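You operate a simulated robot arm through the tools that you are given. There is no shell and no other tool.

The job below is to be done with a simulated robot arm. You get a single attempt, and the scene is never put back.

TASK
Pile some things up. At the end: the white double daisy is on the bench middle; the green spring tin from the tree end is on the bench middle, with the brown pine cone from there on top of it and the blue round cell on top of that; whatever was shut is shut again. Leave all else as you found it, and nothing knocked over. Set down upright: spring tin, double daisy.

It is judged by the outcome, as a careful person would: the job done as asked, and still so three seconds after it is handed in. It fails if anything else is knocked over, pushed out of place, dropped, spilled or broken.

THE ROBOT
A 7-joint arm with a two-finger parallel gripper, fixed in place. Base frame: the origin is at the foot of the arm, x ahead of it, y to its left, z up; the work surface is at about z = 950. Units: mm, degrees, N and s.
Its first joint turns from -166.0 to 166.0 degrees. Payload 4.4 kg.
Tool frame: the origin (TCP) lies between the finger pads and is the grasp point; the fingertips stand 23 mm ahead of it; z points along the fingers, y is the line along which they close. Largest opening 94 mm; finger width 38, thickness 10; the body of the gripper, 54 by 96 mm, starts 39 mm behind the TCP.
Orientation is that of the tool frame in the base frame, as [roll, pitch, yaw] about the fixed x, y, z axes, in that order (R = Rz(yaw) Ry(pitch) Rx(roll)). With the fingers straight down and closing along the base's y, the tool's x points along the base's -x, its y along +y and its z along -z.

THE INTERFACE
- The arm moves only by the tool arm_command. Its argument "increments" is a list that holds one entry, the list of rows, each a list of 7 numbers: the turn, a rotation vector about the base's x, y, z in rad, then the shift along the base's x, y, z in m, then the gripper command, from -1 (shut) to 1 (fully open), values between in proportion. In form: [[[rx, ry, rz, x, y, z, fingers], ...]]. A call has 1 to 20 rows; each row shifts and turns the commanded pose from where the row before left it. Each row takes 0.2 s and may step no farther than 50 mm and 8.6 degrees from the row before; otherwise, or with a gripper value out of range, the whole call is refused. Where a pose cannot be reached the arm comes as near as it can. A force on the tool above 40 N (or 10 N above the force at the start of the call, whichever is more), or a blocked arm, ends the call early, and 0.2 s more pass. The fingers move at their own pace (about 72 mm/s each) and stop on an object; they squeeze with about 38 N. The grip force told is the motor's: it shows also when the fingers shut on nothing. Time passes only in rows, and 0.2 s behind the last, so rows that do not move let the fingers close. It gives the time, the measured TCP pose, the force on the tool (base axes), the opening and the grip force at its end, in the units of the frame above (readings bear some noise), with the torque about the TCP (base axes, N m) and any sound that the robot's microphone picked up.
- Cameras (640 x 400 px; columns grow to the right, rows downward): "scene" is fixed at [401.1, -500.9, 1686.8]; the picture's right is [0.92, -0.39, 0.00], its down [-0.27, -0.64, -0.72] and it looks along [0.28, 0.66, -0.69] (base axes); focal length 329 px, centre (320, 200). "wrist" rides on the gripper at [86, 16, -74] in the tool frame; the picture's right is [-0.18, 0.98, 0.00], its down [-0.58, -0.11, -0.81] and it looks along [-0.79, -0.15, 0.59] (tool axes); focal length 243 px, centre (320, 200). There is no depth. A picture from a camera that has moved, and an enlarged one, comes with that camera's place and axes in the base frame and with its lens.
- snapshot(camera): a new picture of that camera. No time passes.
- close_up(camera, box): a new picture of the part [left, top, right, bottom] of that camera's present view, enlarged. No time passes.
- job_done(): hands the job in; it is judged then, once.

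Places have to be worked out from the pictures, the camera data and where the tool is seen. Open the gripper and draw the arm clear of the work before you hand the job in, unless the task says otherwise.

The tools are called as a command line: name --argument value ..., lists and objects as JSON in quotes. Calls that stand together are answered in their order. arm_command: Moves the arm, as the interface text tells. Its arguments: {"type":"object","properties":{"increments":{"type":"array","items":{"type":"array","items":{"type":"array","items":{"type":"number"}}}}},"required":["increments"]} The other tools are called the same way: snapshot (camera) takes a picture; close_up (camera, box) takes an enlarged picture of a part of a camera's view; job_done () hands the job in.

At the start:

```text
time_s: 0.0
eef_pos: [704.1, 139.8, 1341.7]
orientation: [-180.0, 0.0, -180.0]
contact_force: [0.3, -0.5, 0.2]
moment: [-0.01, 0.01, 0.04]
finger_gap: 94.1
gripper_force: 0.0
```

scene: 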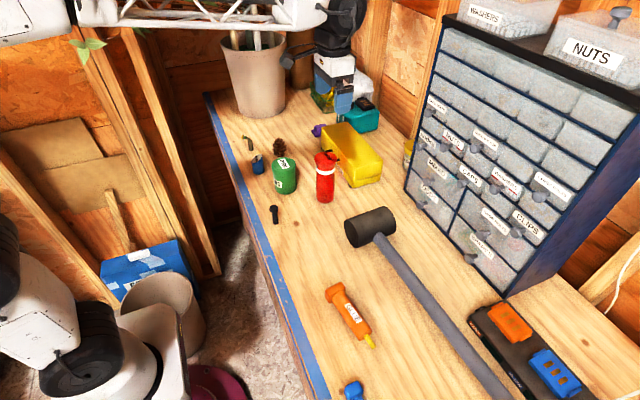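
wrist: 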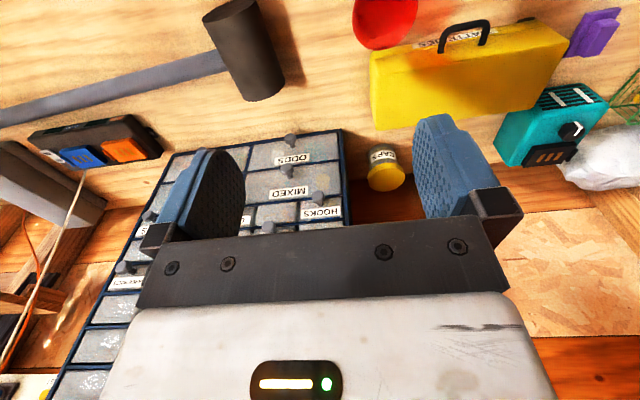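

The overview shows a bench with a drawer cabinet, a yellow case, a green tin, a pine cone, and more. I'll enlarge several parts to identify the objects.

close_up --camera "scene" --box '[200, 60, 420, 240]'

close_up --camera "scene" --box '[400, 0, 640, 290]'

close_up --camera "scene" --box '[300, 250, 640, 400]'

close_up --camera "wrist" --box '[320, 0, 640, 200]'

close_up --camera "scene" --box '[0, 220, 260, 400]'

```text
2.22 times, centred on (310, 150) of scene
camera zoom: at [401.1, -500.9, 1686.8], right [0.92, -0.39, 0.0], down [-0.27, -0.64, -0.72], along [0.28, 0.66, -0.69], focal length 730 px, centre (342, 311)
```

zoom: 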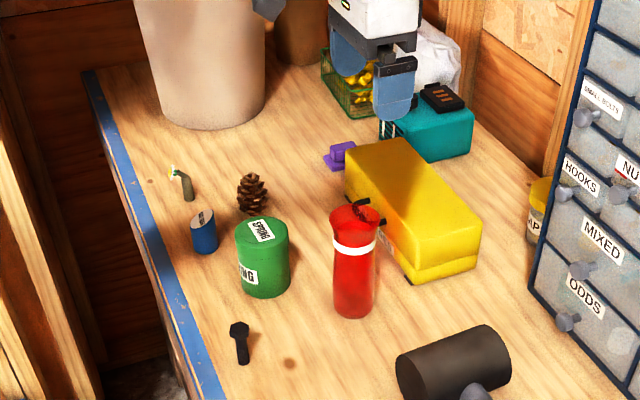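

```text
1.38 times, centred on (520, 145) of scene
camera zoom: at [401.1, -500.9, 1686.8], right [0.92, -0.39, 0.0], down [-0.27, -0.64, -0.72], along [0.28, 0.66, -0.69], focal length 453 px, centre (44, 276)
```

zoom: 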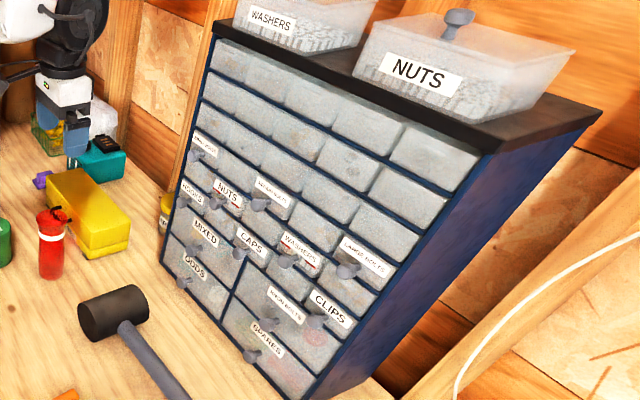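

```text
1.88 times, centred on (470, 325) of scene
camera zoom: at [401.1, -500.9, 1686.8], right [0.92, -0.39, 0.0], down [-0.27, -0.64, -0.72], along [0.28, 0.66, -0.69], focal length 619 px, centre (38, -35)
```

zoom: 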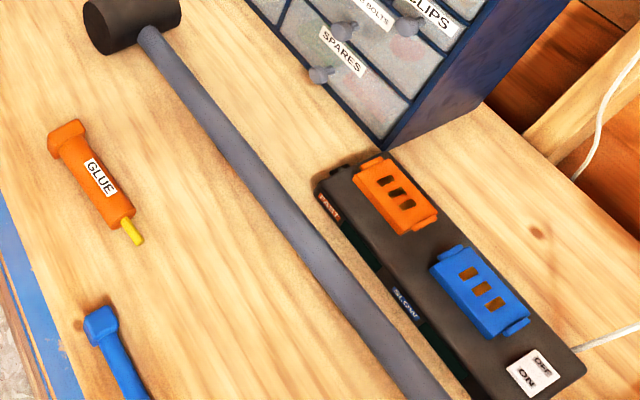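

```text
2.00 times, centred on (480, 100) of wrist
camera zoom: at [616.7, 155.6, 1416.7], right [0.18, 0.98, 0.0], down [0.58, -0.11, 0.81], along [0.79, -0.15, -0.59], focal length 485 px, centre (0, 400)
```

zoom: 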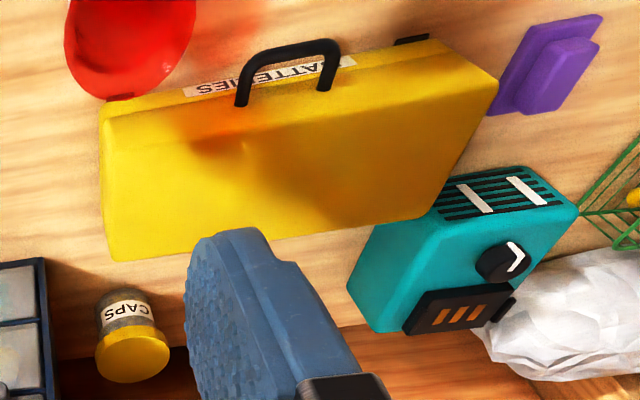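

```text
2.22 times, centred on (130, 310) of scene
camera zoom: at [401.1, -500.9, 1686.8], right [0.92, -0.39, 0.0], down [-0.27, -0.64, -0.72], along [0.28, 0.66, -0.69], focal length 730 px, centre (742, -44)
```

zoom: 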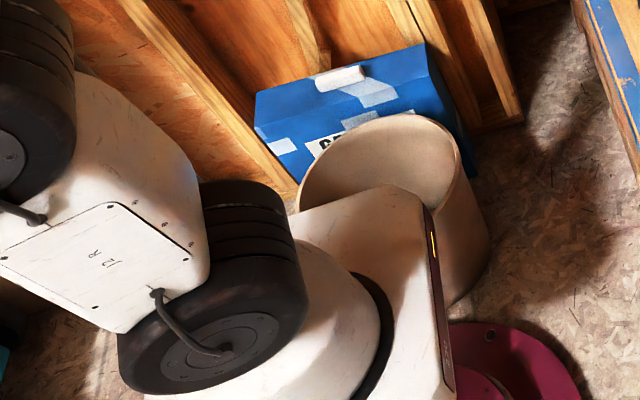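

Next I'll look closer at the small items near the tree end and at other parts of the view.

close_up --camera "scene" --box '[230, 120, 310, 210]'

close_up --camera "scene" --box '[290, 40, 420, 140]'

close_up --camera "scene" --box '[0, 0, 240, 150]'

close_up --camera "scene" --box '[400, 80, 580, 280]'

close_up --camera "scene" --box '[300, 340, 400, 400]'

```text
4.44 times, centred on (270, 165) of scene
camera zoom: at [401.1, -500.9, 1686.8], right [0.92, -0.39, 0.0], down [-0.27, -0.64, -0.72], along [0.28, 0.66, -0.69], focal length 1461 px, centre (542, 356)
```

zoom: 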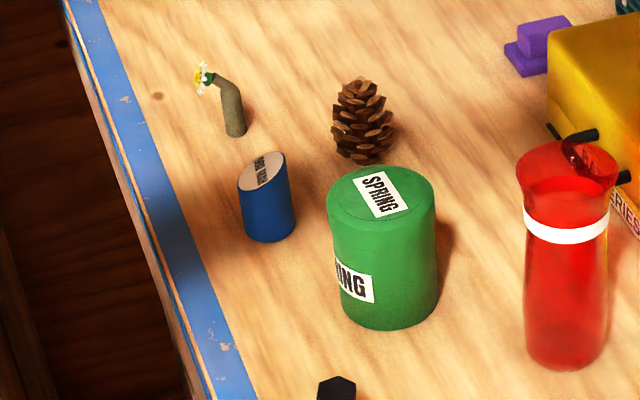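

```text
4.00 times, centred on (355, 90) of scene
camera zoom: at [401.1, -500.9, 1686.8], right [0.92, -0.39, 0.0], down [-0.27, -0.64, -0.72], along [0.28, 0.66, -0.69], focal length 1315 px, centre (180, 640)
```

zoom: 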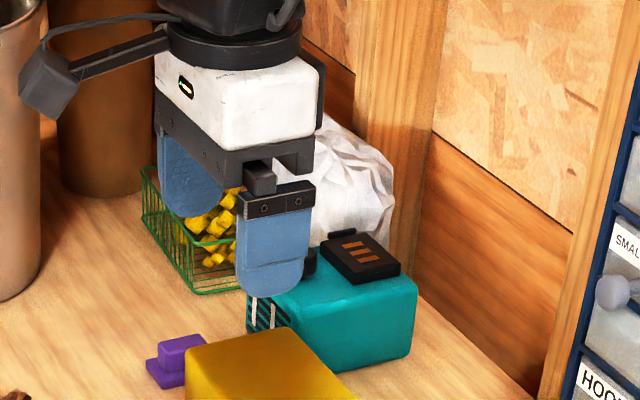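

```text
2.67 times, centred on (120, 75) of scene
camera zoom: at [401.1, -500.9, 1686.8], right [0.92, -0.39, 0.0], down [-0.27, -0.64, -0.72], along [0.28, 0.66, -0.69], focal length 877 px, centre (853, 533)
```

zoom: 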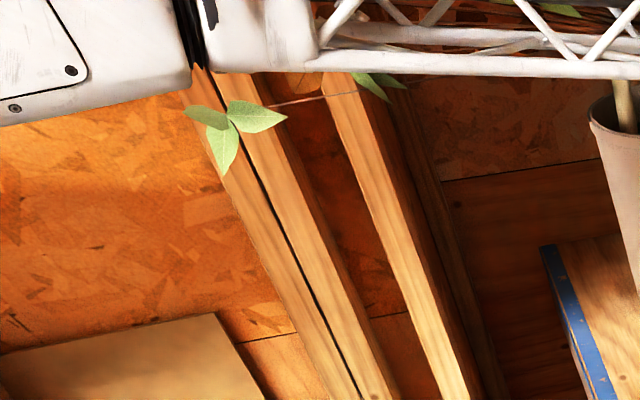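

```text
2.00 times, centred on (490, 180) of scene
camera zoom: at [401.1, -500.9, 1686.8], right [0.92, -0.39, 0.0], down [-0.27, -0.64, -0.72], along [0.28, 0.66, -0.69], focal length 658 px, centre (-20, 240)
```

zoom: 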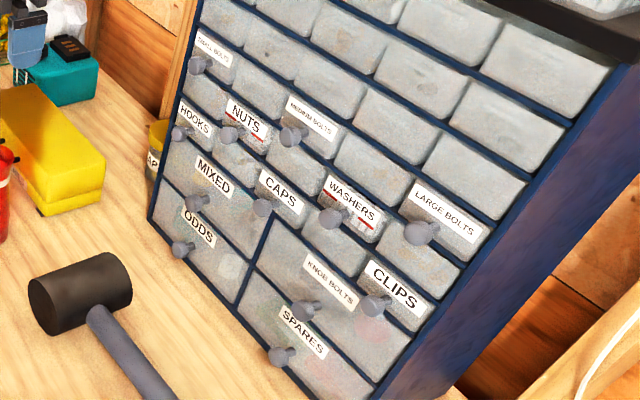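

```text
6.40 times, centred on (350, 370) of scene
camera zoom: at [401.1, -500.9, 1686.8], right [0.92, -0.39, 0.0], down [-0.27, -0.64, -0.72], along [0.28, 0.66, -0.69], focal length 2104 px, centre (128, -888)
```

zoom: 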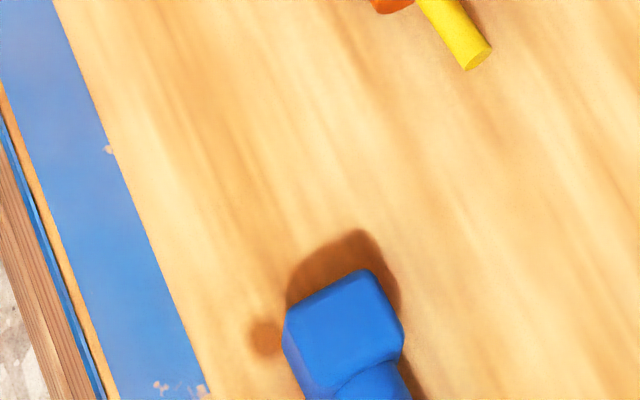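

I'll zoom tighter on the blue cylinder, the flower, and the yellow case, to identify them.

close_up --camera "scene" --box '[240, 130, 280, 180]'

close_up --camera "scene" --box '[310, 115, 390, 205]'

close_up --camera "scene" --box '[460, 290, 600, 400]'

close_up --camera "scene" --box '[300, 60, 400, 140]'

```text
8.00 times, centred on (260, 155) of scene
camera zoom: at [401.1, -500.9, 1686.8], right [0.92, -0.39, 0.0], down [-0.27, -0.64, -0.72], along [0.28, 0.66, -0.69], focal length 2630 px, centre (800, 560)
```

zoom: 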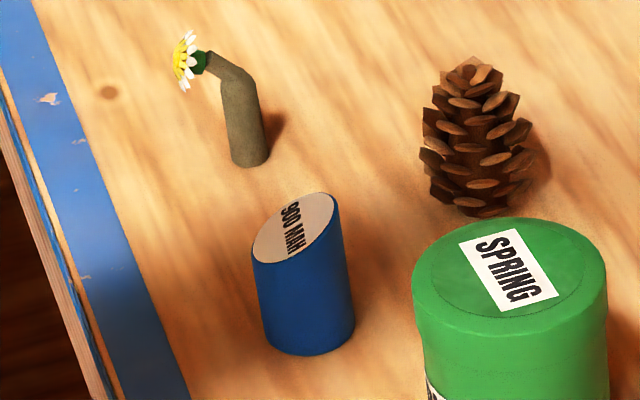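

```text
4.44 times, centred on (350, 160) of scene
camera zoom: at [401.1, -500.9, 1686.8], right [0.92, -0.39, 0.0], down [-0.27, -0.64, -0.72], along [0.28, 0.66, -0.69], focal length 1461 px, centre (187, 378)
```

zoom: 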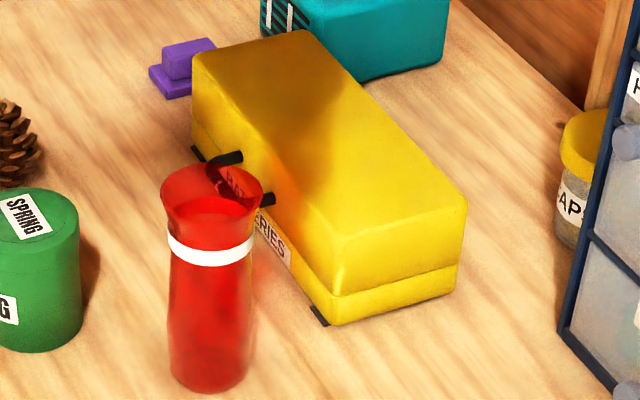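

```text
3.64 times, centred on (530, 345) of scene
camera zoom: at [401.1, -500.9, 1686.8], right [0.92, -0.39, 0.0], down [-0.27, -0.64, -0.72], along [0.28, 0.66, -0.69], focal length 1195 px, centre (-444, -327)
```

zoom: 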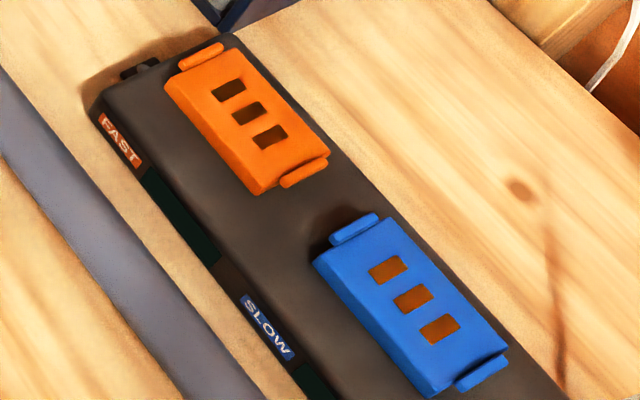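

```text
5.00 times, centred on (350, 100) of scene
camera zoom: at [401.1, -500.9, 1686.8], right [0.92, -0.39, 0.0], down [-0.27, -0.64, -0.72], along [0.28, 0.66, -0.69], focal length 1644 px, centre (170, 700)
```

zoom: 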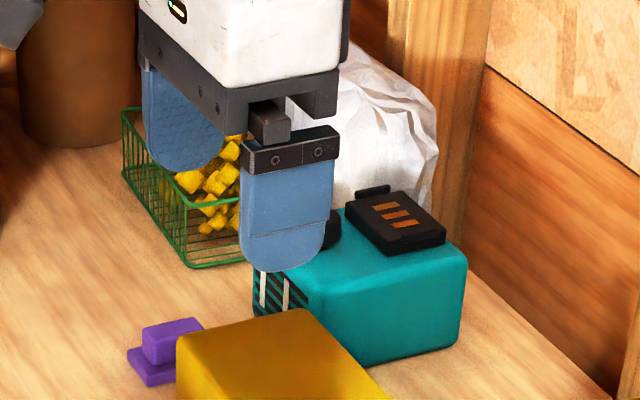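

The slanted blue cylinder reads "900 MAH" (a cell), and a bent stalk carries one daisy head. The rest of the bench is out of view, so I turn the tool to look towards -y from up high.

arm_command --increments '[[[0, 0, -0.1428, -0.01, -0.02, 0.005, 1], [0, 0, -0.1428, -0.01, -0.02, 0.005, 1], [0, 0, -0.1428, -0.01, -0.02, 0.005, 1], [0, 0, -0.1428, -0.01, -0.02, 0.005, 1], [0, 0, -0.1428, -0.01, -0.02, 0.005, 1], [0, 0, -0.1428, -0.01, -0.02, 0.005, 1], [0, 0, -0.1428, -0.01, -0.02, 0.005, 1], [0, 0, -0.1428, -0.01, -0.02, 0.005, 1], [0, 0, -0.1428, -0.01, -0.02, 0.005, 1], [0, 0, -0.1428, -0.01, -0.02, 0.005, 1], [0, 0, -0.1428, -0.01, -0.02, 0.005, 1]]]'

snapshot --camera "wrist"

snapshot --camera "scene"

```text
time_s: 2.4
eef_pos: [593.3, -81.4, 1397.2]
orientation: [-179.9, 0.1, 89.9]
contact_force: [-0.3, 0.1, 0.3]
moment: [0.02, 0.01, 0.05]
finger_gap: 93.9
gripper_force: 0.1
```

```text
taken
camera wrist: at [608.8, 4.4, 1471.3], right [0.98, -0.19, 0.0], down [-0.11, -0.58, 0.81], along [-0.15, -0.79, -0.59], focal length 243 px, centre (320, 200)
```

wrist: 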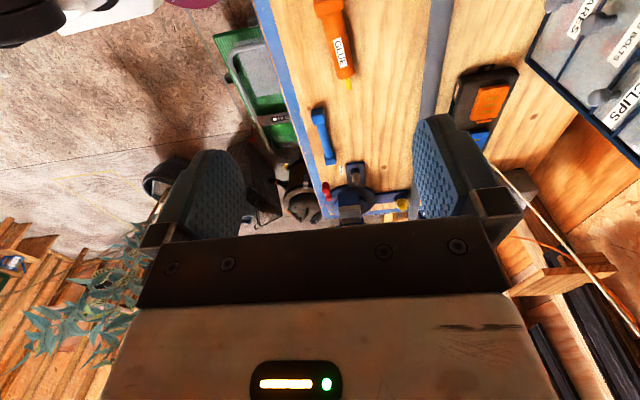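

```text
taken
```

scene: 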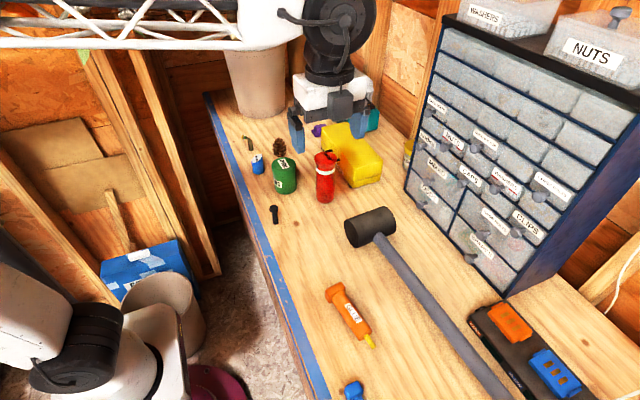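

The bench ends near y ≈ -800 with a vise there. I'll enlarge that end to check for further items.

close_up --camera "wrist" --box '[250, 90, 420, 240]'

close_up --camera "wrist" --box '[440, 0, 640, 200]'

close_up --camera "scene" --box '[200, 60, 420, 240]'

```text
2.67 times, centred on (335, 165) of wrist
camera zoom: at [608.8, 4.4, 1471.3], right [0.98, -0.19, 0.0], down [-0.11, -0.58, 0.81], along [-0.15, -0.79, -0.59], focal length 647 px, centre (280, 293)
```

zoom: 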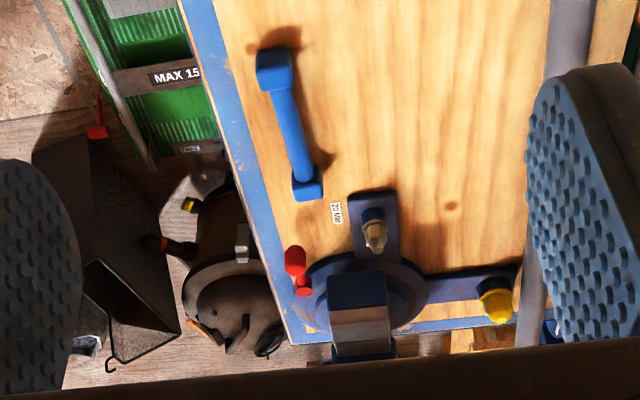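

```text
2.00 times, centred on (540, 100) of wrist
camera zoom: at [608.8, 4.4, 1471.3], right [0.98, -0.19, 0.0], down [-0.11, -0.58, 0.81], along [-0.15, -0.79, -0.59], focal length 485 px, centre (-120, 400)
```

zoom: 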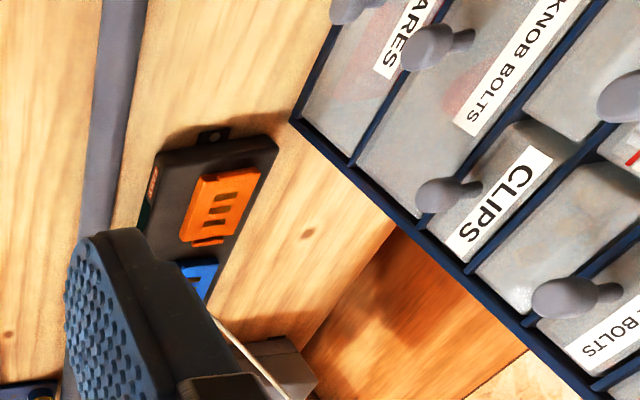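

```text
2.22 times, centred on (310, 150) of scene
camera zoom: at [401.1, -500.9, 1686.8], right [0.92, -0.39, 0.0], down [-0.27, -0.64, -0.72], along [0.28, 0.66, -0.69], focal length 730 px, centre (342, 311)
```

zoom: 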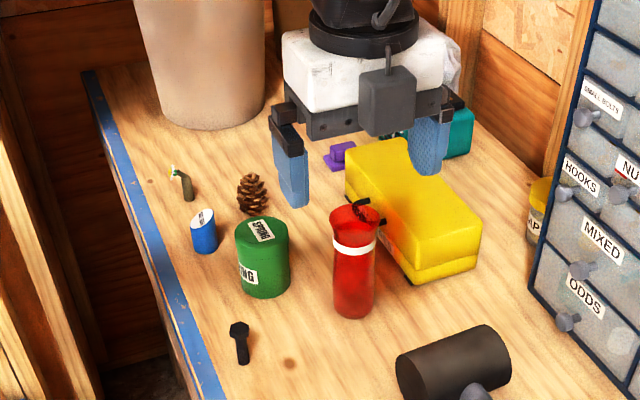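

The drawers SPARES and KNOB BOLTS seem to have something coloured behind the translucent fronts. I turn back toward +x and get lower to view the drawers.

arm_command --increments '[[[0, 0, 0.1428, 0, 0, -0.015, 1], [0, 0, 0.1428, 0, 0, -0.015, 1], [0, 0, 0.1428, 0, 0, -0.015, 1], [0, 0, 0.1428, 0, 0, -0.015, 1], [0, 0, 0.1428, 0, 0, -0.015, 1], [0, 0, 0.1428, 0, 0, -0.015, 1], [0, 0, 0.1428, 0, 0, -0.015, 1], [0, 0, 0.1428, 0, 0, -0.015, 1], [0, 0, 0.1428, 0, 0, -0.015, 1], [0, 0, 0.1428, 0, 0, -0.015, 1], [0, 0, 0.1428, 0, 0, -0.015, 1]]]'

snapshot --camera "wrist"

close_up --camera "wrist" --box '[180, 0, 440, 200]'

```text
time_s: 4.8
eef_pos: [595.8, -79.7, 1231.0]
orientation: [-180.0, 0.1, -179.9]
contact_force: [-0.2, 0.1, 0.3]
moment: [-0.01, 0.03, -0.03]
finger_gap: 94.1
gripper_force: 0.0
```

```text
taken
camera wrist: at [507.7, -63.9, 1305.6], right [0.18, 0.98, 0.0], down [0.58, -0.11, 0.81], along [0.79, -0.15, -0.59], focal length 243 px, centre (320, 200)
```

wrist: 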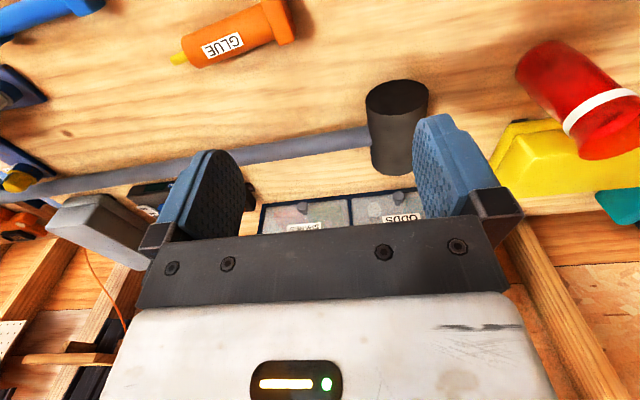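

```text
2.00 times, centred on (310, 100) of wrist
camera zoom: at [507.7, -63.9, 1305.6], right [0.18, 0.98, 0.0], down [0.58, -0.11, 0.81], along [0.79, -0.15, -0.59], focal length 485 px, centre (340, 400)
```

zoom: 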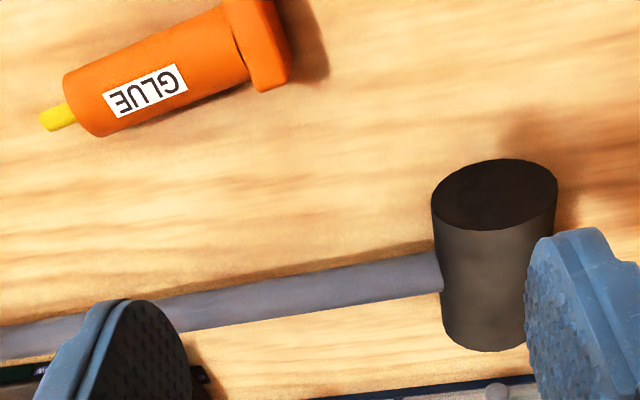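

The close-ups are re-rendered sharply, so I'll use the fixed camera to enlarge the drawer fronts instead.

close_up --camera "scene" --box '[440, 190, 540, 290]'

close_up --camera "scene" --box '[400, 90, 500, 230]'

close_up --camera "scene" --box '[470, 110, 600, 220]'

close_up --camera "scene" --box '[440, 0, 640, 100]'

close_up --camera "scene" --box '[230, 60, 400, 140]'

```text
4.00 times, centred on (490, 240) of scene
camera zoom: at [401.1, -500.9, 1686.8], right [0.92, -0.39, 0.0], down [-0.27, -0.64, -0.72], along [0.28, 0.66, -0.69], focal length 1315 px, centre (-360, 40)
```

zoom: 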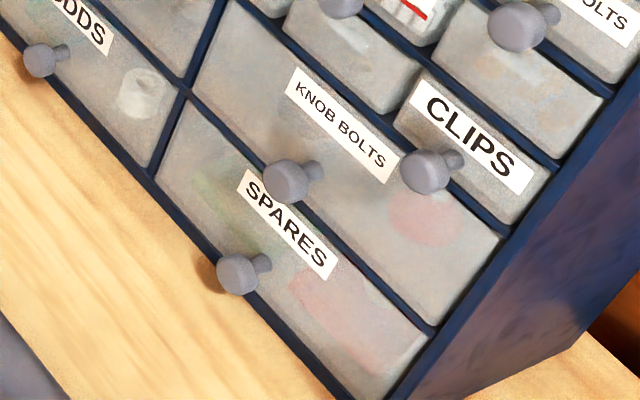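

```text
2.86 times, centred on (450, 160) of scene
camera zoom: at [401.1, -500.9, 1686.8], right [0.92, -0.39, 0.0], down [-0.27, -0.64, -0.72], along [0.28, 0.66, -0.69], focal length 939 px, centre (-51, 314)
```

zoom: 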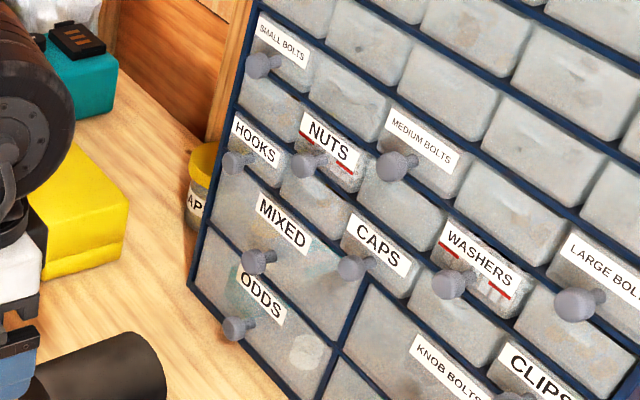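

```text
3.64 times, centred on (535, 165) of scene
camera zoom: at [401.1, -500.9, 1686.8], right [0.92, -0.39, 0.0], down [-0.27, -0.64, -0.72], along [0.28, 0.66, -0.69], focal length 1195 px, centre (-462, 327)
```

zoom: 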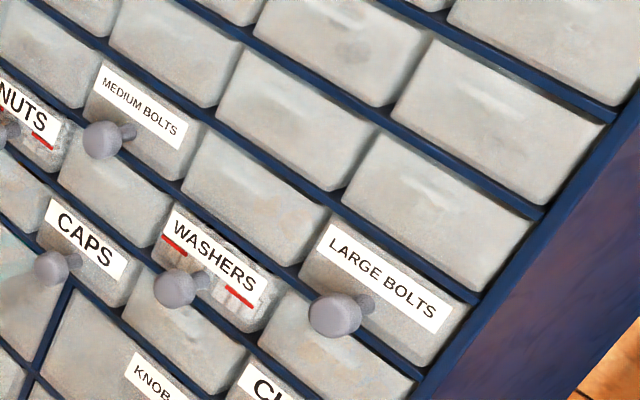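

```text
3.20 times, centred on (540, 50) of scene
camera zoom: at [401.1, -500.9, 1686.8], right [0.92, -0.39, 0.0], down [-0.27, -0.64, -0.72], along [0.28, 0.66, -0.69], focal length 1052 px, centre (-384, 680)
```

zoom: 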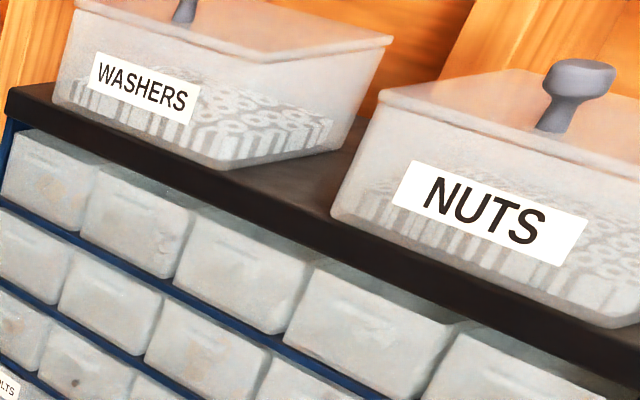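

```text
3.76 times, centred on (315, 100) of scene
camera zoom: at [401.1, -500.9, 1686.8], right [0.92, -0.39, 0.0], down [-0.27, -0.64, -0.72], along [0.28, 0.66, -0.69], focal length 1238 px, centre (339, 576)
```

zoom: 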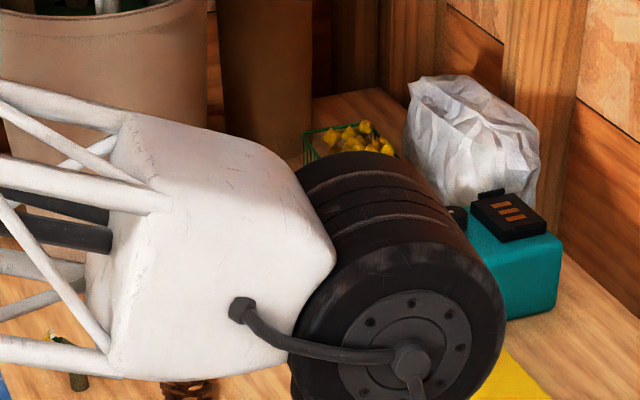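

The ODDS drawer shows a whitish round thing inside. The arm now hides the tree end, so I raise it and swing the wrist camera to look that way (+y).

arm_command --increments '[[[0, 0, 0.1428, -0.01, 0, 0.01, 1], [0, 0, 0.1428, -0.01, 0, 0.01, 1], [0, 0, 0.1428, -0.01, 0, 0.01, 1], [0, 0, 0.1428, -0.01, 0, 0.01, 1], [0, 0, 0.1428, -0.01, 0, 0.01, 1], [0, 0, 0.1428, -0.01, 0, 0.01, 1], [0, 0, 0.1428, -0.01, 0, 0.01, 1], [0, 0, 0.1428, 0, 0, 0.01, 1], [0, 0, 0.1428, 0, 0, 0.01, 1], [0, 0, 0.1428, 0, 0, 0.01, 1], [0, 0, 0.1428, 0, 0, 0.01, 1]]]'

snapshot --camera "wrist"

snapshot --camera "scene"

```text
time_s: 7.2
eef_pos: [525.6, -79.6, 1343.1]
orientation: [-179.9, -0.1, -89.8]
contact_force: [-0.5, 0.4, 0.0]
moment: [0.02, -0.01, 0.01]
finger_gap: 93.9
gripper_force: 0.1
```

```text
taken
camera wrist: at [508.7, -167.0, 1417.1], right [-0.98, 0.18, 0.0], down [0.11, 0.58, 0.81], along [0.15, 0.79, -0.59], focal length 243 px, centre (320, 200)
```

wrist: 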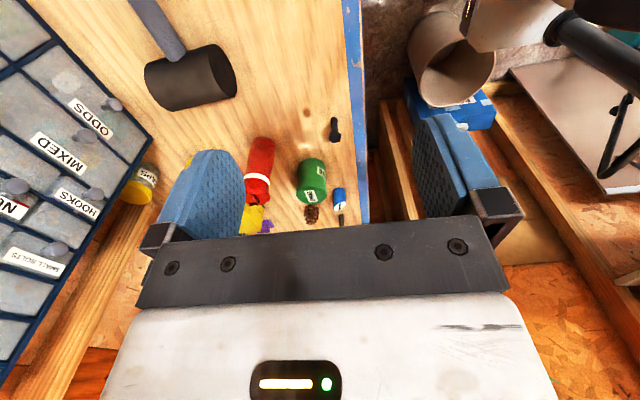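

```text
taken
```

scene: 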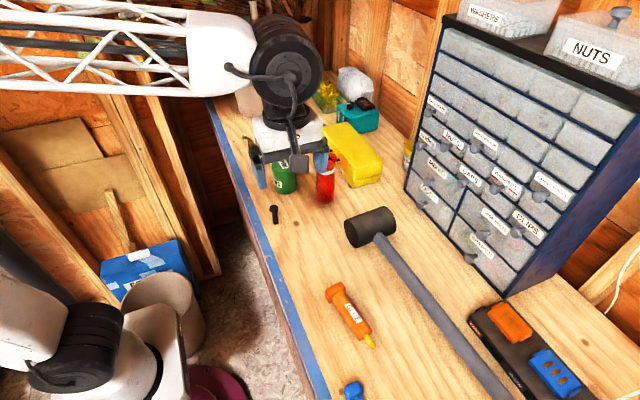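

I move nearer the tree end to get a better view of the items there.

arm_command --increments '[[[0, 0, 0, 0.0, 0.045, 0.01, 1], [0, 0, 0, 0.0, 0.045, 0.01, 1], [0, 0, 0, 0.0, 0.045, 0.01, 1], [0, 0, 0, 0.0, 0.045, 0.01, 1], [0, 0, 0, 0.0, 0.045, 0.01, 1], [0, 0, 0, 0.0, 0.045, 0.01, 1], [0, 0, 0, 0.0, 0.045, 0.01, 1]]]'

snapshot --camera "wrist"

close_up --camera "wrist" --box '[240, 0, 440, 130]'

close_up --camera "wrist" --box '[120, 50, 420, 240]'

```text
time_s: 8.8
eef_pos: [526.0, 234.8, 1413.1]
orientation: [-179.9, 0.0, -90.1]
contact_force: [-0.4, -0.2, -0.7]
moment: [-0.02, -0.02, -0.01]
finger_gap: 94.0
gripper_force: 0.1
```

```text
taken
camera wrist: at [507.7, 148.3, 1487.2], right [-0.98, 0.18, 0.0], down [0.11, 0.58, 0.81], along [0.15, 0.79, -0.59], focal length 243 px, centre (320, 200)
```

wrist: 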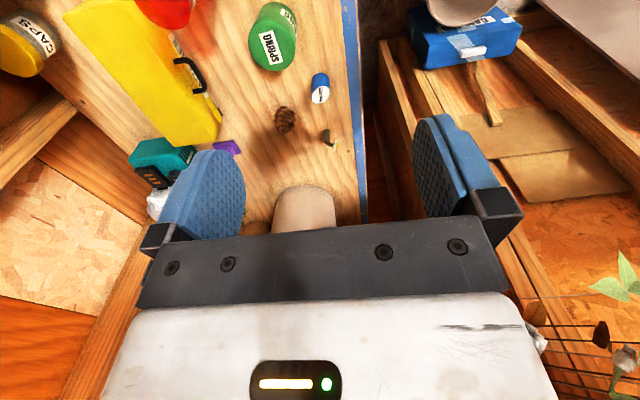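

```text
3.08 times, centred on (340, 65) of wrist
camera zoom: at [507.7, 148.3, 1487.2], right [-0.98, 0.18, 0.0], down [0.11, 0.58, 0.81], along [0.15, 0.79, -0.59], focal length 746 px, centre (258, 615)
```

zoom: 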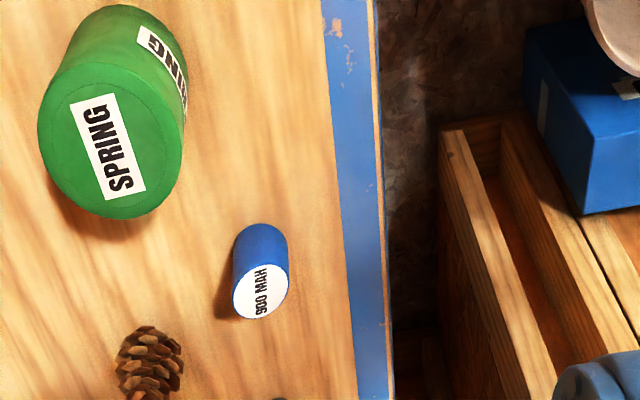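

```text
2.11 times, centred on (270, 145) of wrist
camera zoom: at [507.7, 148.3, 1487.2], right [-0.98, 0.18, 0.0], down [0.11, 0.58, 0.81], along [0.15, 0.79, -0.59], focal length 511 px, centre (425, 316)
```

zoom: 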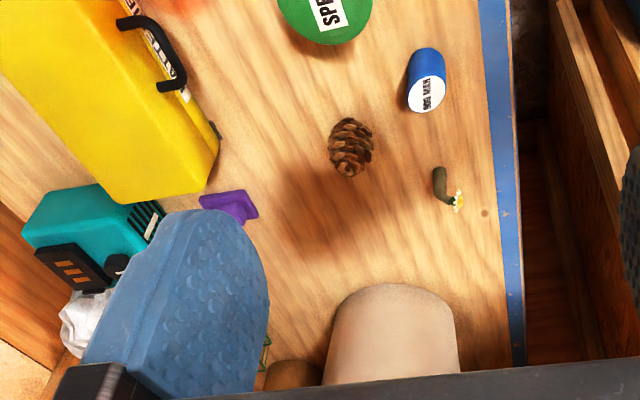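

Now a tight zoom on the flower and cell from this viewpoint.

close_up --camera "wrist" --box '[300, 65, 350, 155]'

close_up --camera "wrist" --box '[318, 122, 346, 152]'

close_up --camera "wrist" --box '[110, 130, 260, 240]'

close_up --camera "wrist" --box '[60, 0, 230, 150]'

snapshot --camera "scene"

```text
4.44 times, centred on (325, 110) of wrist
camera zoom: at [507.7, 148.3, 1487.2], right [-0.98, 0.18, 0.0], down [0.11, 0.58, 0.81], along [0.15, 0.79, -0.59], focal length 1078 px, centre (298, 600)
```

zoom: 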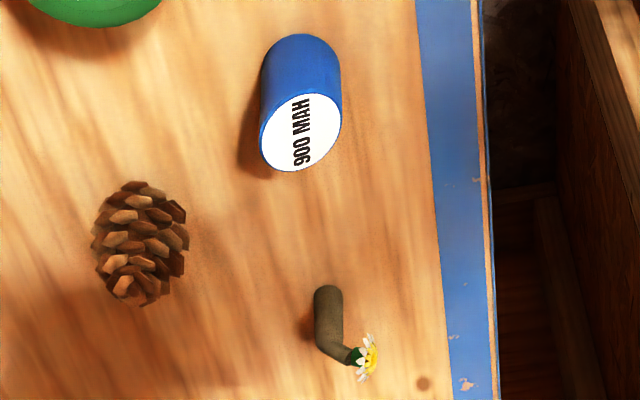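

```text
13.33 times, centred on (332, 137) of wrist
camera zoom: at [507.7, 148.3, 1487.2], right [-0.98, 0.18, 0.0], down [0.11, 0.58, 0.81], along [0.15, 0.79, -0.59], focal length 3235 px, centre (160, 1040)
```

zoom: 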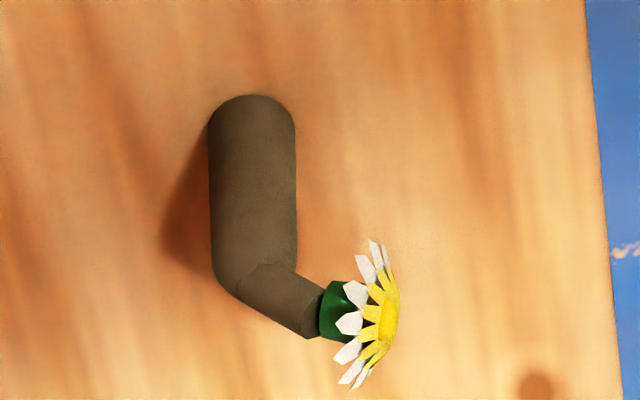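

```text
3.64 times, centred on (185, 185) of wrist
camera zoom: at [507.7, 148.3, 1487.2], right [-0.98, 0.18, 0.0], down [0.11, 0.58, 0.81], along [0.15, 0.79, -0.59], focal length 882 px, centre (811, 254)
```

zoom: 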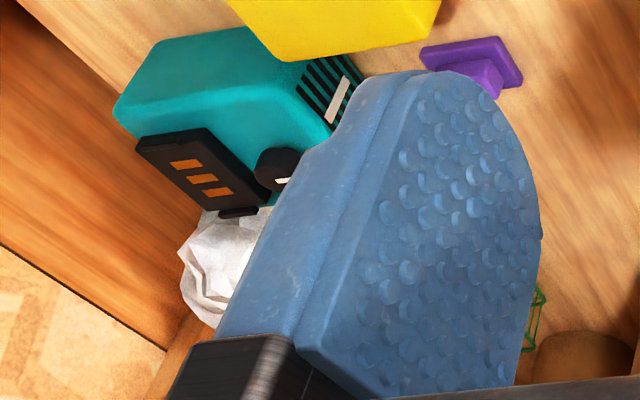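

```text
2.67 times, centred on (145, 75) of wrist
camera zoom: at [507.7, 148.3, 1487.2], right [-0.98, 0.18, 0.0], down [0.11, 0.58, 0.81], along [0.15, 0.79, -0.59], focal length 647 px, centre (787, 533)
```

zoom: 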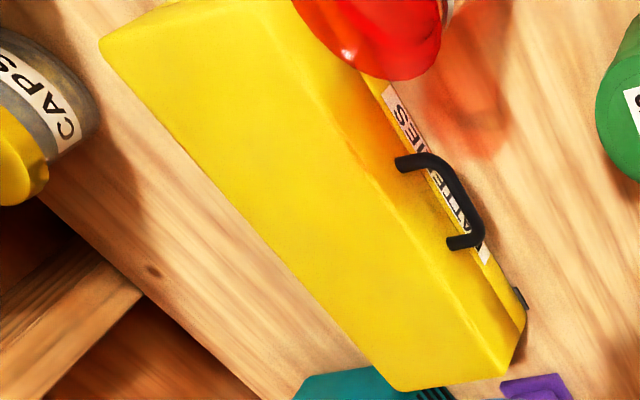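

```text
taken
```

scene: 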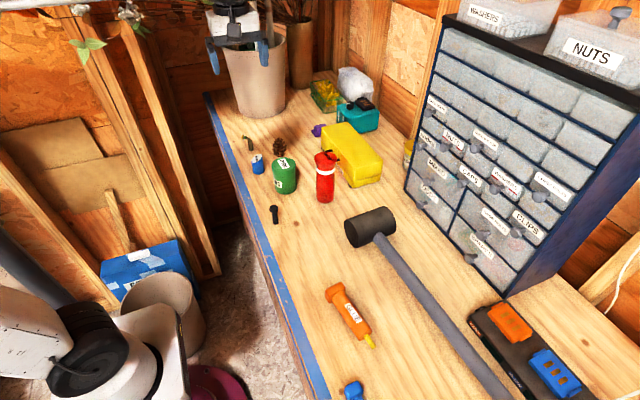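

The flower here has two rings of petals (white outside, yellow inside), and the only visible blue cell has a slanted top. Since something may be hidden in a shut place, I check the drawer fronts closely: I turn back, tilt the tool, and look from nearer.

arm_command --increments '[[[0, 0, -0.1428, 0, -0.015, 0, 1], [0, 0, -0.1428, 0, -0.015, 0, 1], [0, 0, -0.1428, 0, -0.015, 0, 1], [0, 0, -0.1428, 0, -0.015, 0, 1], [0, 0, -0.1428, 0, -0.015, 0, 1], [0, 0, -0.1428, 0, -0.015, 0, 1], [0, 0, -0.1428, 0, -0.015, 0, 1], [0, 0, -0.1428, 0, -0.015, 0, 1], [0, 0, -0.1428, 0, -0.015, 0, 1], [0, 0, -0.1428, 0, -0.015, 0, 1], [0, 0, -0.1428, 0, -0.015, 0, 1]]]'

arm_command --increments '[[[0, -0.13, 0, 0.015, -0.01, -0.04, 1], [0, -0.13, 0, 0.015, -0.01, -0.04, 1], [0, -0.13, 0, 0.015, -0.01, -0.04, 1], [0, -0.13, 0, 0.015, -0.01, -0.04, 1], [0, -0.13, 0, 0.015, -0.01, -0.04, 1], [0, -0.13, 0, 0.015, -0.01, -0.04, 1]]]'

snapshot --camera "wrist"

snapshot --camera "scene"

```text
time_s: 11.2
eef_pos: [526.2, 68.7, 1412.5]
orientation: [179.9, 0.0, 179.8]
contact_force: [0.0, -0.1, -0.7]
moment: [-0.01, 0.04, -0.02]
finger_gap: 93.7
gripper_force: 0.0
```

```text
time_s: 12.6
eef_pos: [616.5, 11.1, 1171.8]
orientation: [-180.0, 44.7, 180.0]
contact_force: [0.2, -0.5, -0.2]
moment: [-0.03, 0.01, 0.0]
finger_gap: 94.0
gripper_force: 0.0
```

```text
taken
camera wrist: at [500.7, 26.4, 1164.1], right [0.13, 0.98, 0.13], down [-0.16, -0.11, 0.98], along [0.98, -0.15, 0.14], focal length 243 px, centre (320, 200)
```

wrist: 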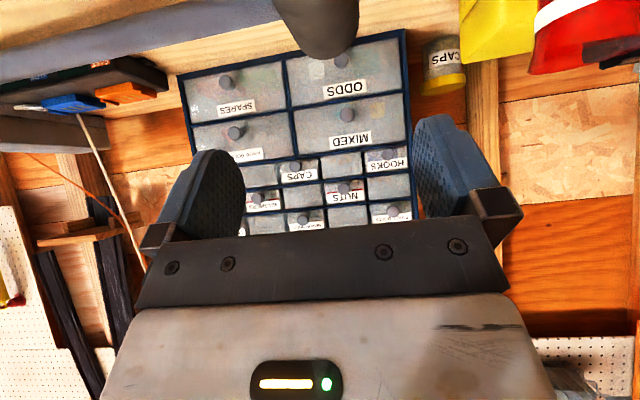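

```text
taken
```

scene: 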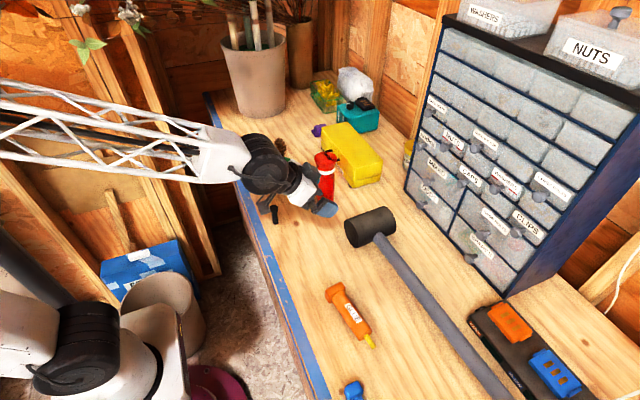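

The four big drawers are in view (picture upside down). I enlarge them.

close_up --camera "wrist" --box '[285, 20, 415, 155]'

close_up --camera "wrist" --box '[175, 40, 305, 165]'

close_up --camera "scene" --box '[410, 160, 480, 240]'

close_up --camera "scene" --box '[450, 200, 520, 280]'

```text
2.96 times, centred on (350, 88) of wrist
camera zoom: at [500.7, 26.4, 1164.1], right [0.13, 0.98, 0.13], down [-0.16, -0.11, 0.98], along [0.98, -0.15, 0.14], focal length 719 px, centre (231, 533)
```

zoom: 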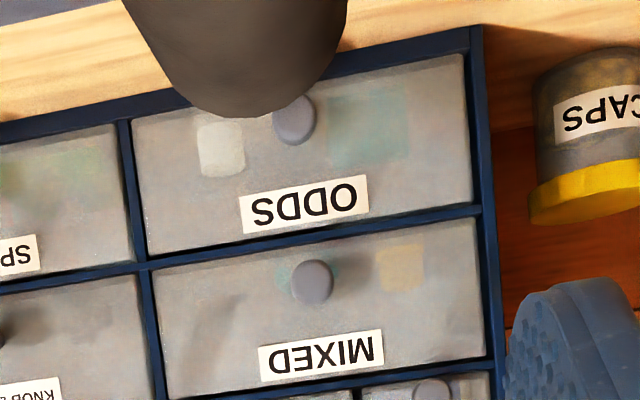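

```text
3.20 times, centred on (240, 102) of wrist
camera zoom: at [500.7, 26.4, 1164.1], right [0.13, 0.98, 0.13], down [-0.16, -0.11, 0.98], along [0.98, -0.15, 0.14], focal length 776 px, centre (576, 512)
```

zoom: 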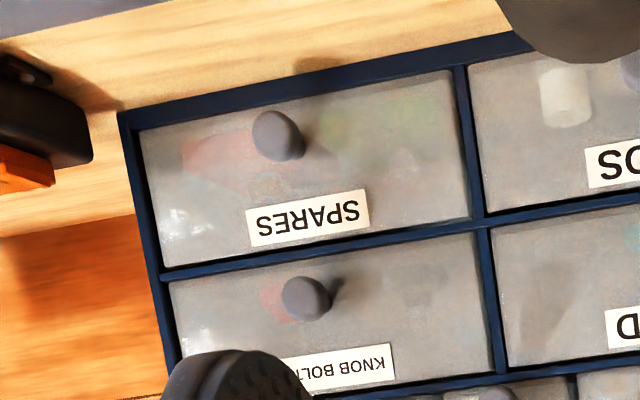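

```text
5.00 times, centred on (445, 200) of scene
camera zoom: at [401.1, -500.9, 1686.8], right [0.92, -0.39, 0.0], down [-0.27, -0.64, -0.72], along [0.28, 0.66, -0.69], focal length 1644 px, centre (-305, 200)
```

zoom: 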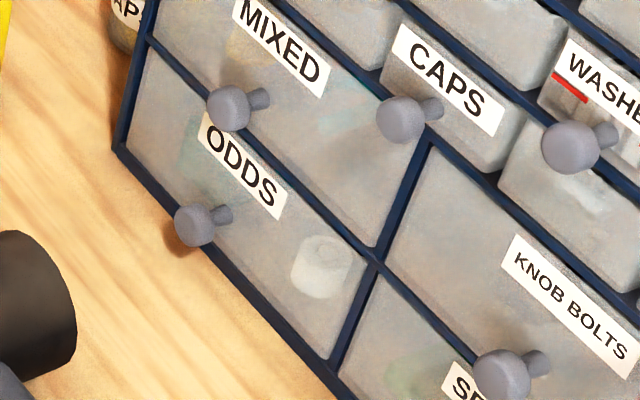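

```text
5.00 times, centred on (485, 240) of scene
camera zoom: at [401.1, -500.9, 1686.8], right [0.92, -0.39, 0.0], down [-0.27, -0.64, -0.72], along [0.28, 0.66, -0.69], focal length 1644 px, centre (-505, 0)
```

zoom: 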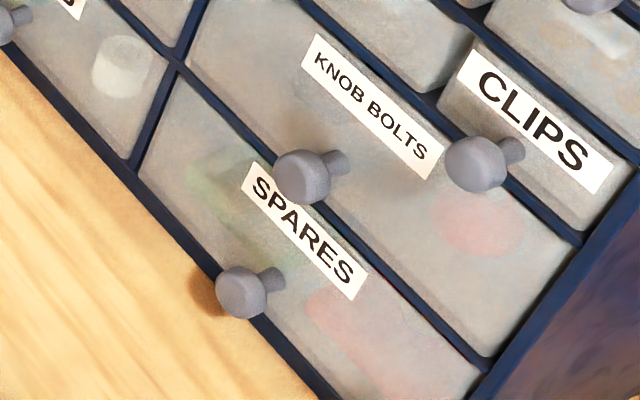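

Drawers hold a white cylinder, teal, yellow, red and green shapes, but nothing like a daisy or blue cell. Next I inspect the BATTERIES case front (approx. x 815–930, y 215–450, 90 tall) from closer.

arm_command --increments '[[[0, 0, 0, 0, 0.04, 0.01, 1], [0, 0, 0, 0, 0.04, 0.01, 1], [0, 0, 0, 0, 0.04, 0.01, 1], [0, 0, 0, 0, 0.04, 0.0, 1], [0, 0, 0, 0, 0.04, 0.0, 1], [0, 0, 0, 0, 0.04, 0.0, 1], [0, 0, 0, 0, 0.04, -0.01, 1]]]'

snapshot --camera "wrist"

```text
time_s: 14.2
eef_pos: [613.9, 289.7, 1192.5]
orientation: [180.0, 44.7, -180.0]
contact_force: [-0.8, -0.5, -0.7]
moment: [-0.05, 0.0, -0.01]
finger_gap: 94.3
gripper_force: 0.1
```

```text
taken
camera wrist: at [498.9, 305.5, 1184.3], right [0.13, 0.98, 0.13], down [-0.15, -0.11, 0.98], along [0.98, -0.15, 0.14], focal length 243 px, centre (320, 200)
```

wrist: 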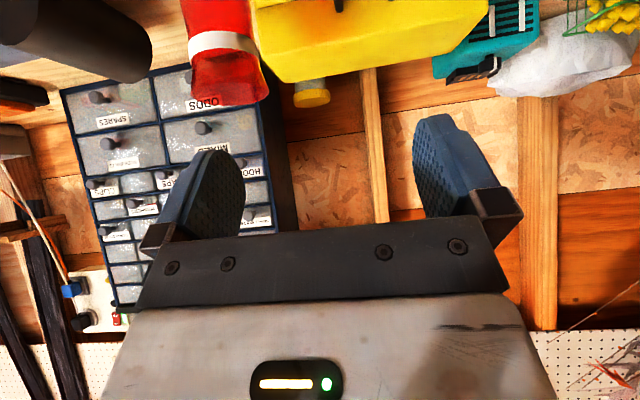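

I tilt the tool back toward vertical about 25° to bring the case front into the picture.

arm_command --increments '[[[0, 0.12, 0, -0.01, 0, 0, 1], [0, 0.12, 0, -0.01, 0, 0, 1], [0, 0.12, 0, -0.01, 0, 0, 1], [0, 0.12, 0, -0.01, 0.0, 0, 1]]]'

snapshot --camera "wrist"

close_up --camera "wrist" --box '[230, 0, 470, 150]'

```text
time_s: 15.2
eef_pos: [575.5, 290.1, 1191.9]
orientation: [180.0, 17.2, -180.0]
contact_force: [-0.2, -0.3, -0.4]
moment: [-0.01, -0.02, -0.02]
finger_gap: 94.0
gripper_force: 0.0
```

```text
taken
camera wrist: at [468.9, 306.3, 1238.0], right [0.18, 0.98, 0.05], down [0.32, -0.11, 0.94], along [0.93, -0.15, -0.33], focal length 243 px, centre (320, 200)
```

wrist: 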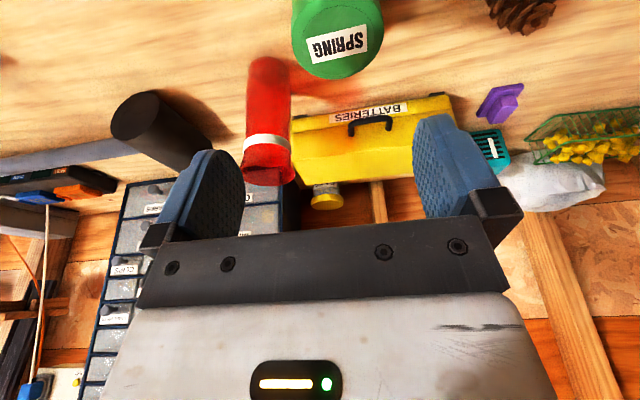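

```text
2.67 times, centred on (350, 75) of wrist
camera zoom: at [468.9, 306.3, 1238.0], right [0.18, 0.98, 0.05], down [0.32, -0.11, 0.94], along [0.93, -0.15, -0.33], focal length 647 px, centre (240, 533)
```

zoom: 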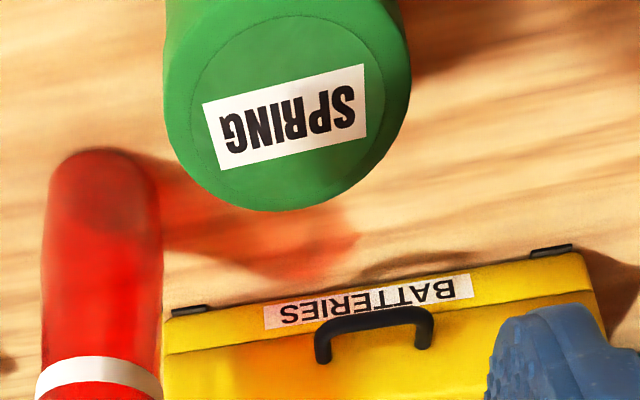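

The case has a handle bar on its lid at about (785, 337, 1004), with a seam near z 980 and the hinge at the back. The case is worth checking for cells, so I turn the tool to close along x and move above the handle.

arm_command --increments '[[[0, 0.1, 0, 0.01, 0, 0.01, 1], [0, 0.1, 0, 0.01, 0, 0.01, 1], [0, 0.1, 0, 0.01, 0, 0.01, 1], [0, 0, -0.1428, 0.015, 0.005, 0, -0.49], [0, 0, -0.1428, 0.015, 0.005, 0, -0.49], [0, 0, -0.1428, 0.015, 0.005, 0, -0.49], [0, 0, -0.1428, 0.015, 0.005, 0, -0.49], [0, 0, -0.1428, 0.015, 0.005, 0, -0.49], [0, 0, -0.1428, 0.015, 0.005, 0, -0.49], [0, 0, -0.1428, 0.015, 0.005, 0, -0.49], [0, 0, -0.1428, 0.015, 0.005, 0, -0.49], [0, 0, -0.1428, 0.015, 0.005, 0, -0.49], [0, 0, -0.1428, 0.015, 0.005, 0, -0.49], [0, 0, -0.1428, 0.015, 0.0, 0, -0.49]]]'

snapshot --camera "wrist"

snapshot --camera "scene"

```text
time_s: 18.2
eef_pos: [770.5, 337.8, 1220.9]
orientation: [180.0, 0.0, 89.9]
contact_force: [-0.1, 0.7, -0.4]
moment: [-0.02, -0.01, 0.01]
finger_gap: 23.9
gripper_force: 0.0
```

```text
taken
camera wrist: at [785.1, 424.9, 1296.5], right [0.98, -0.19, 0.0], down [-0.11, -0.58, 0.81], along [-0.15, -0.79, -0.59], focal length 243 px, centre (320, 200)
```

wrist: 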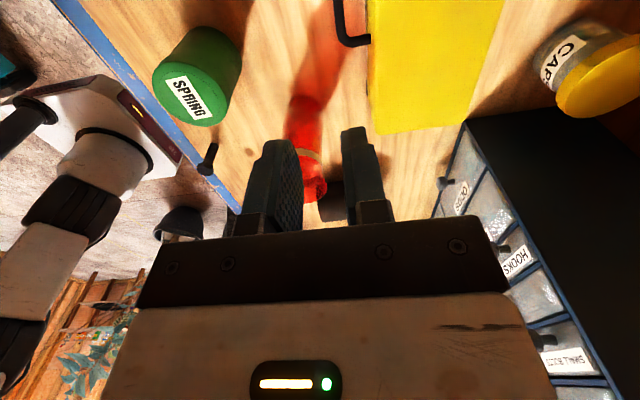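

```text
taken
```

scene: 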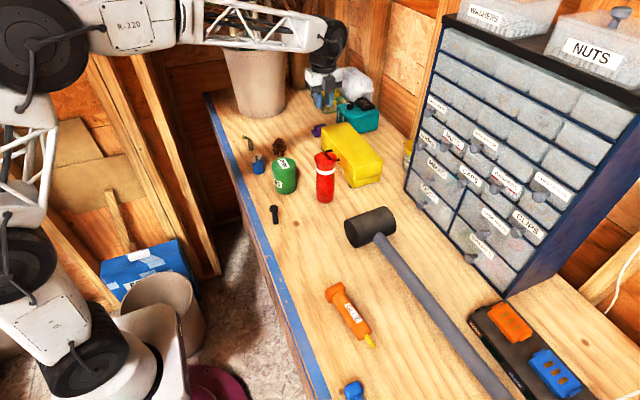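

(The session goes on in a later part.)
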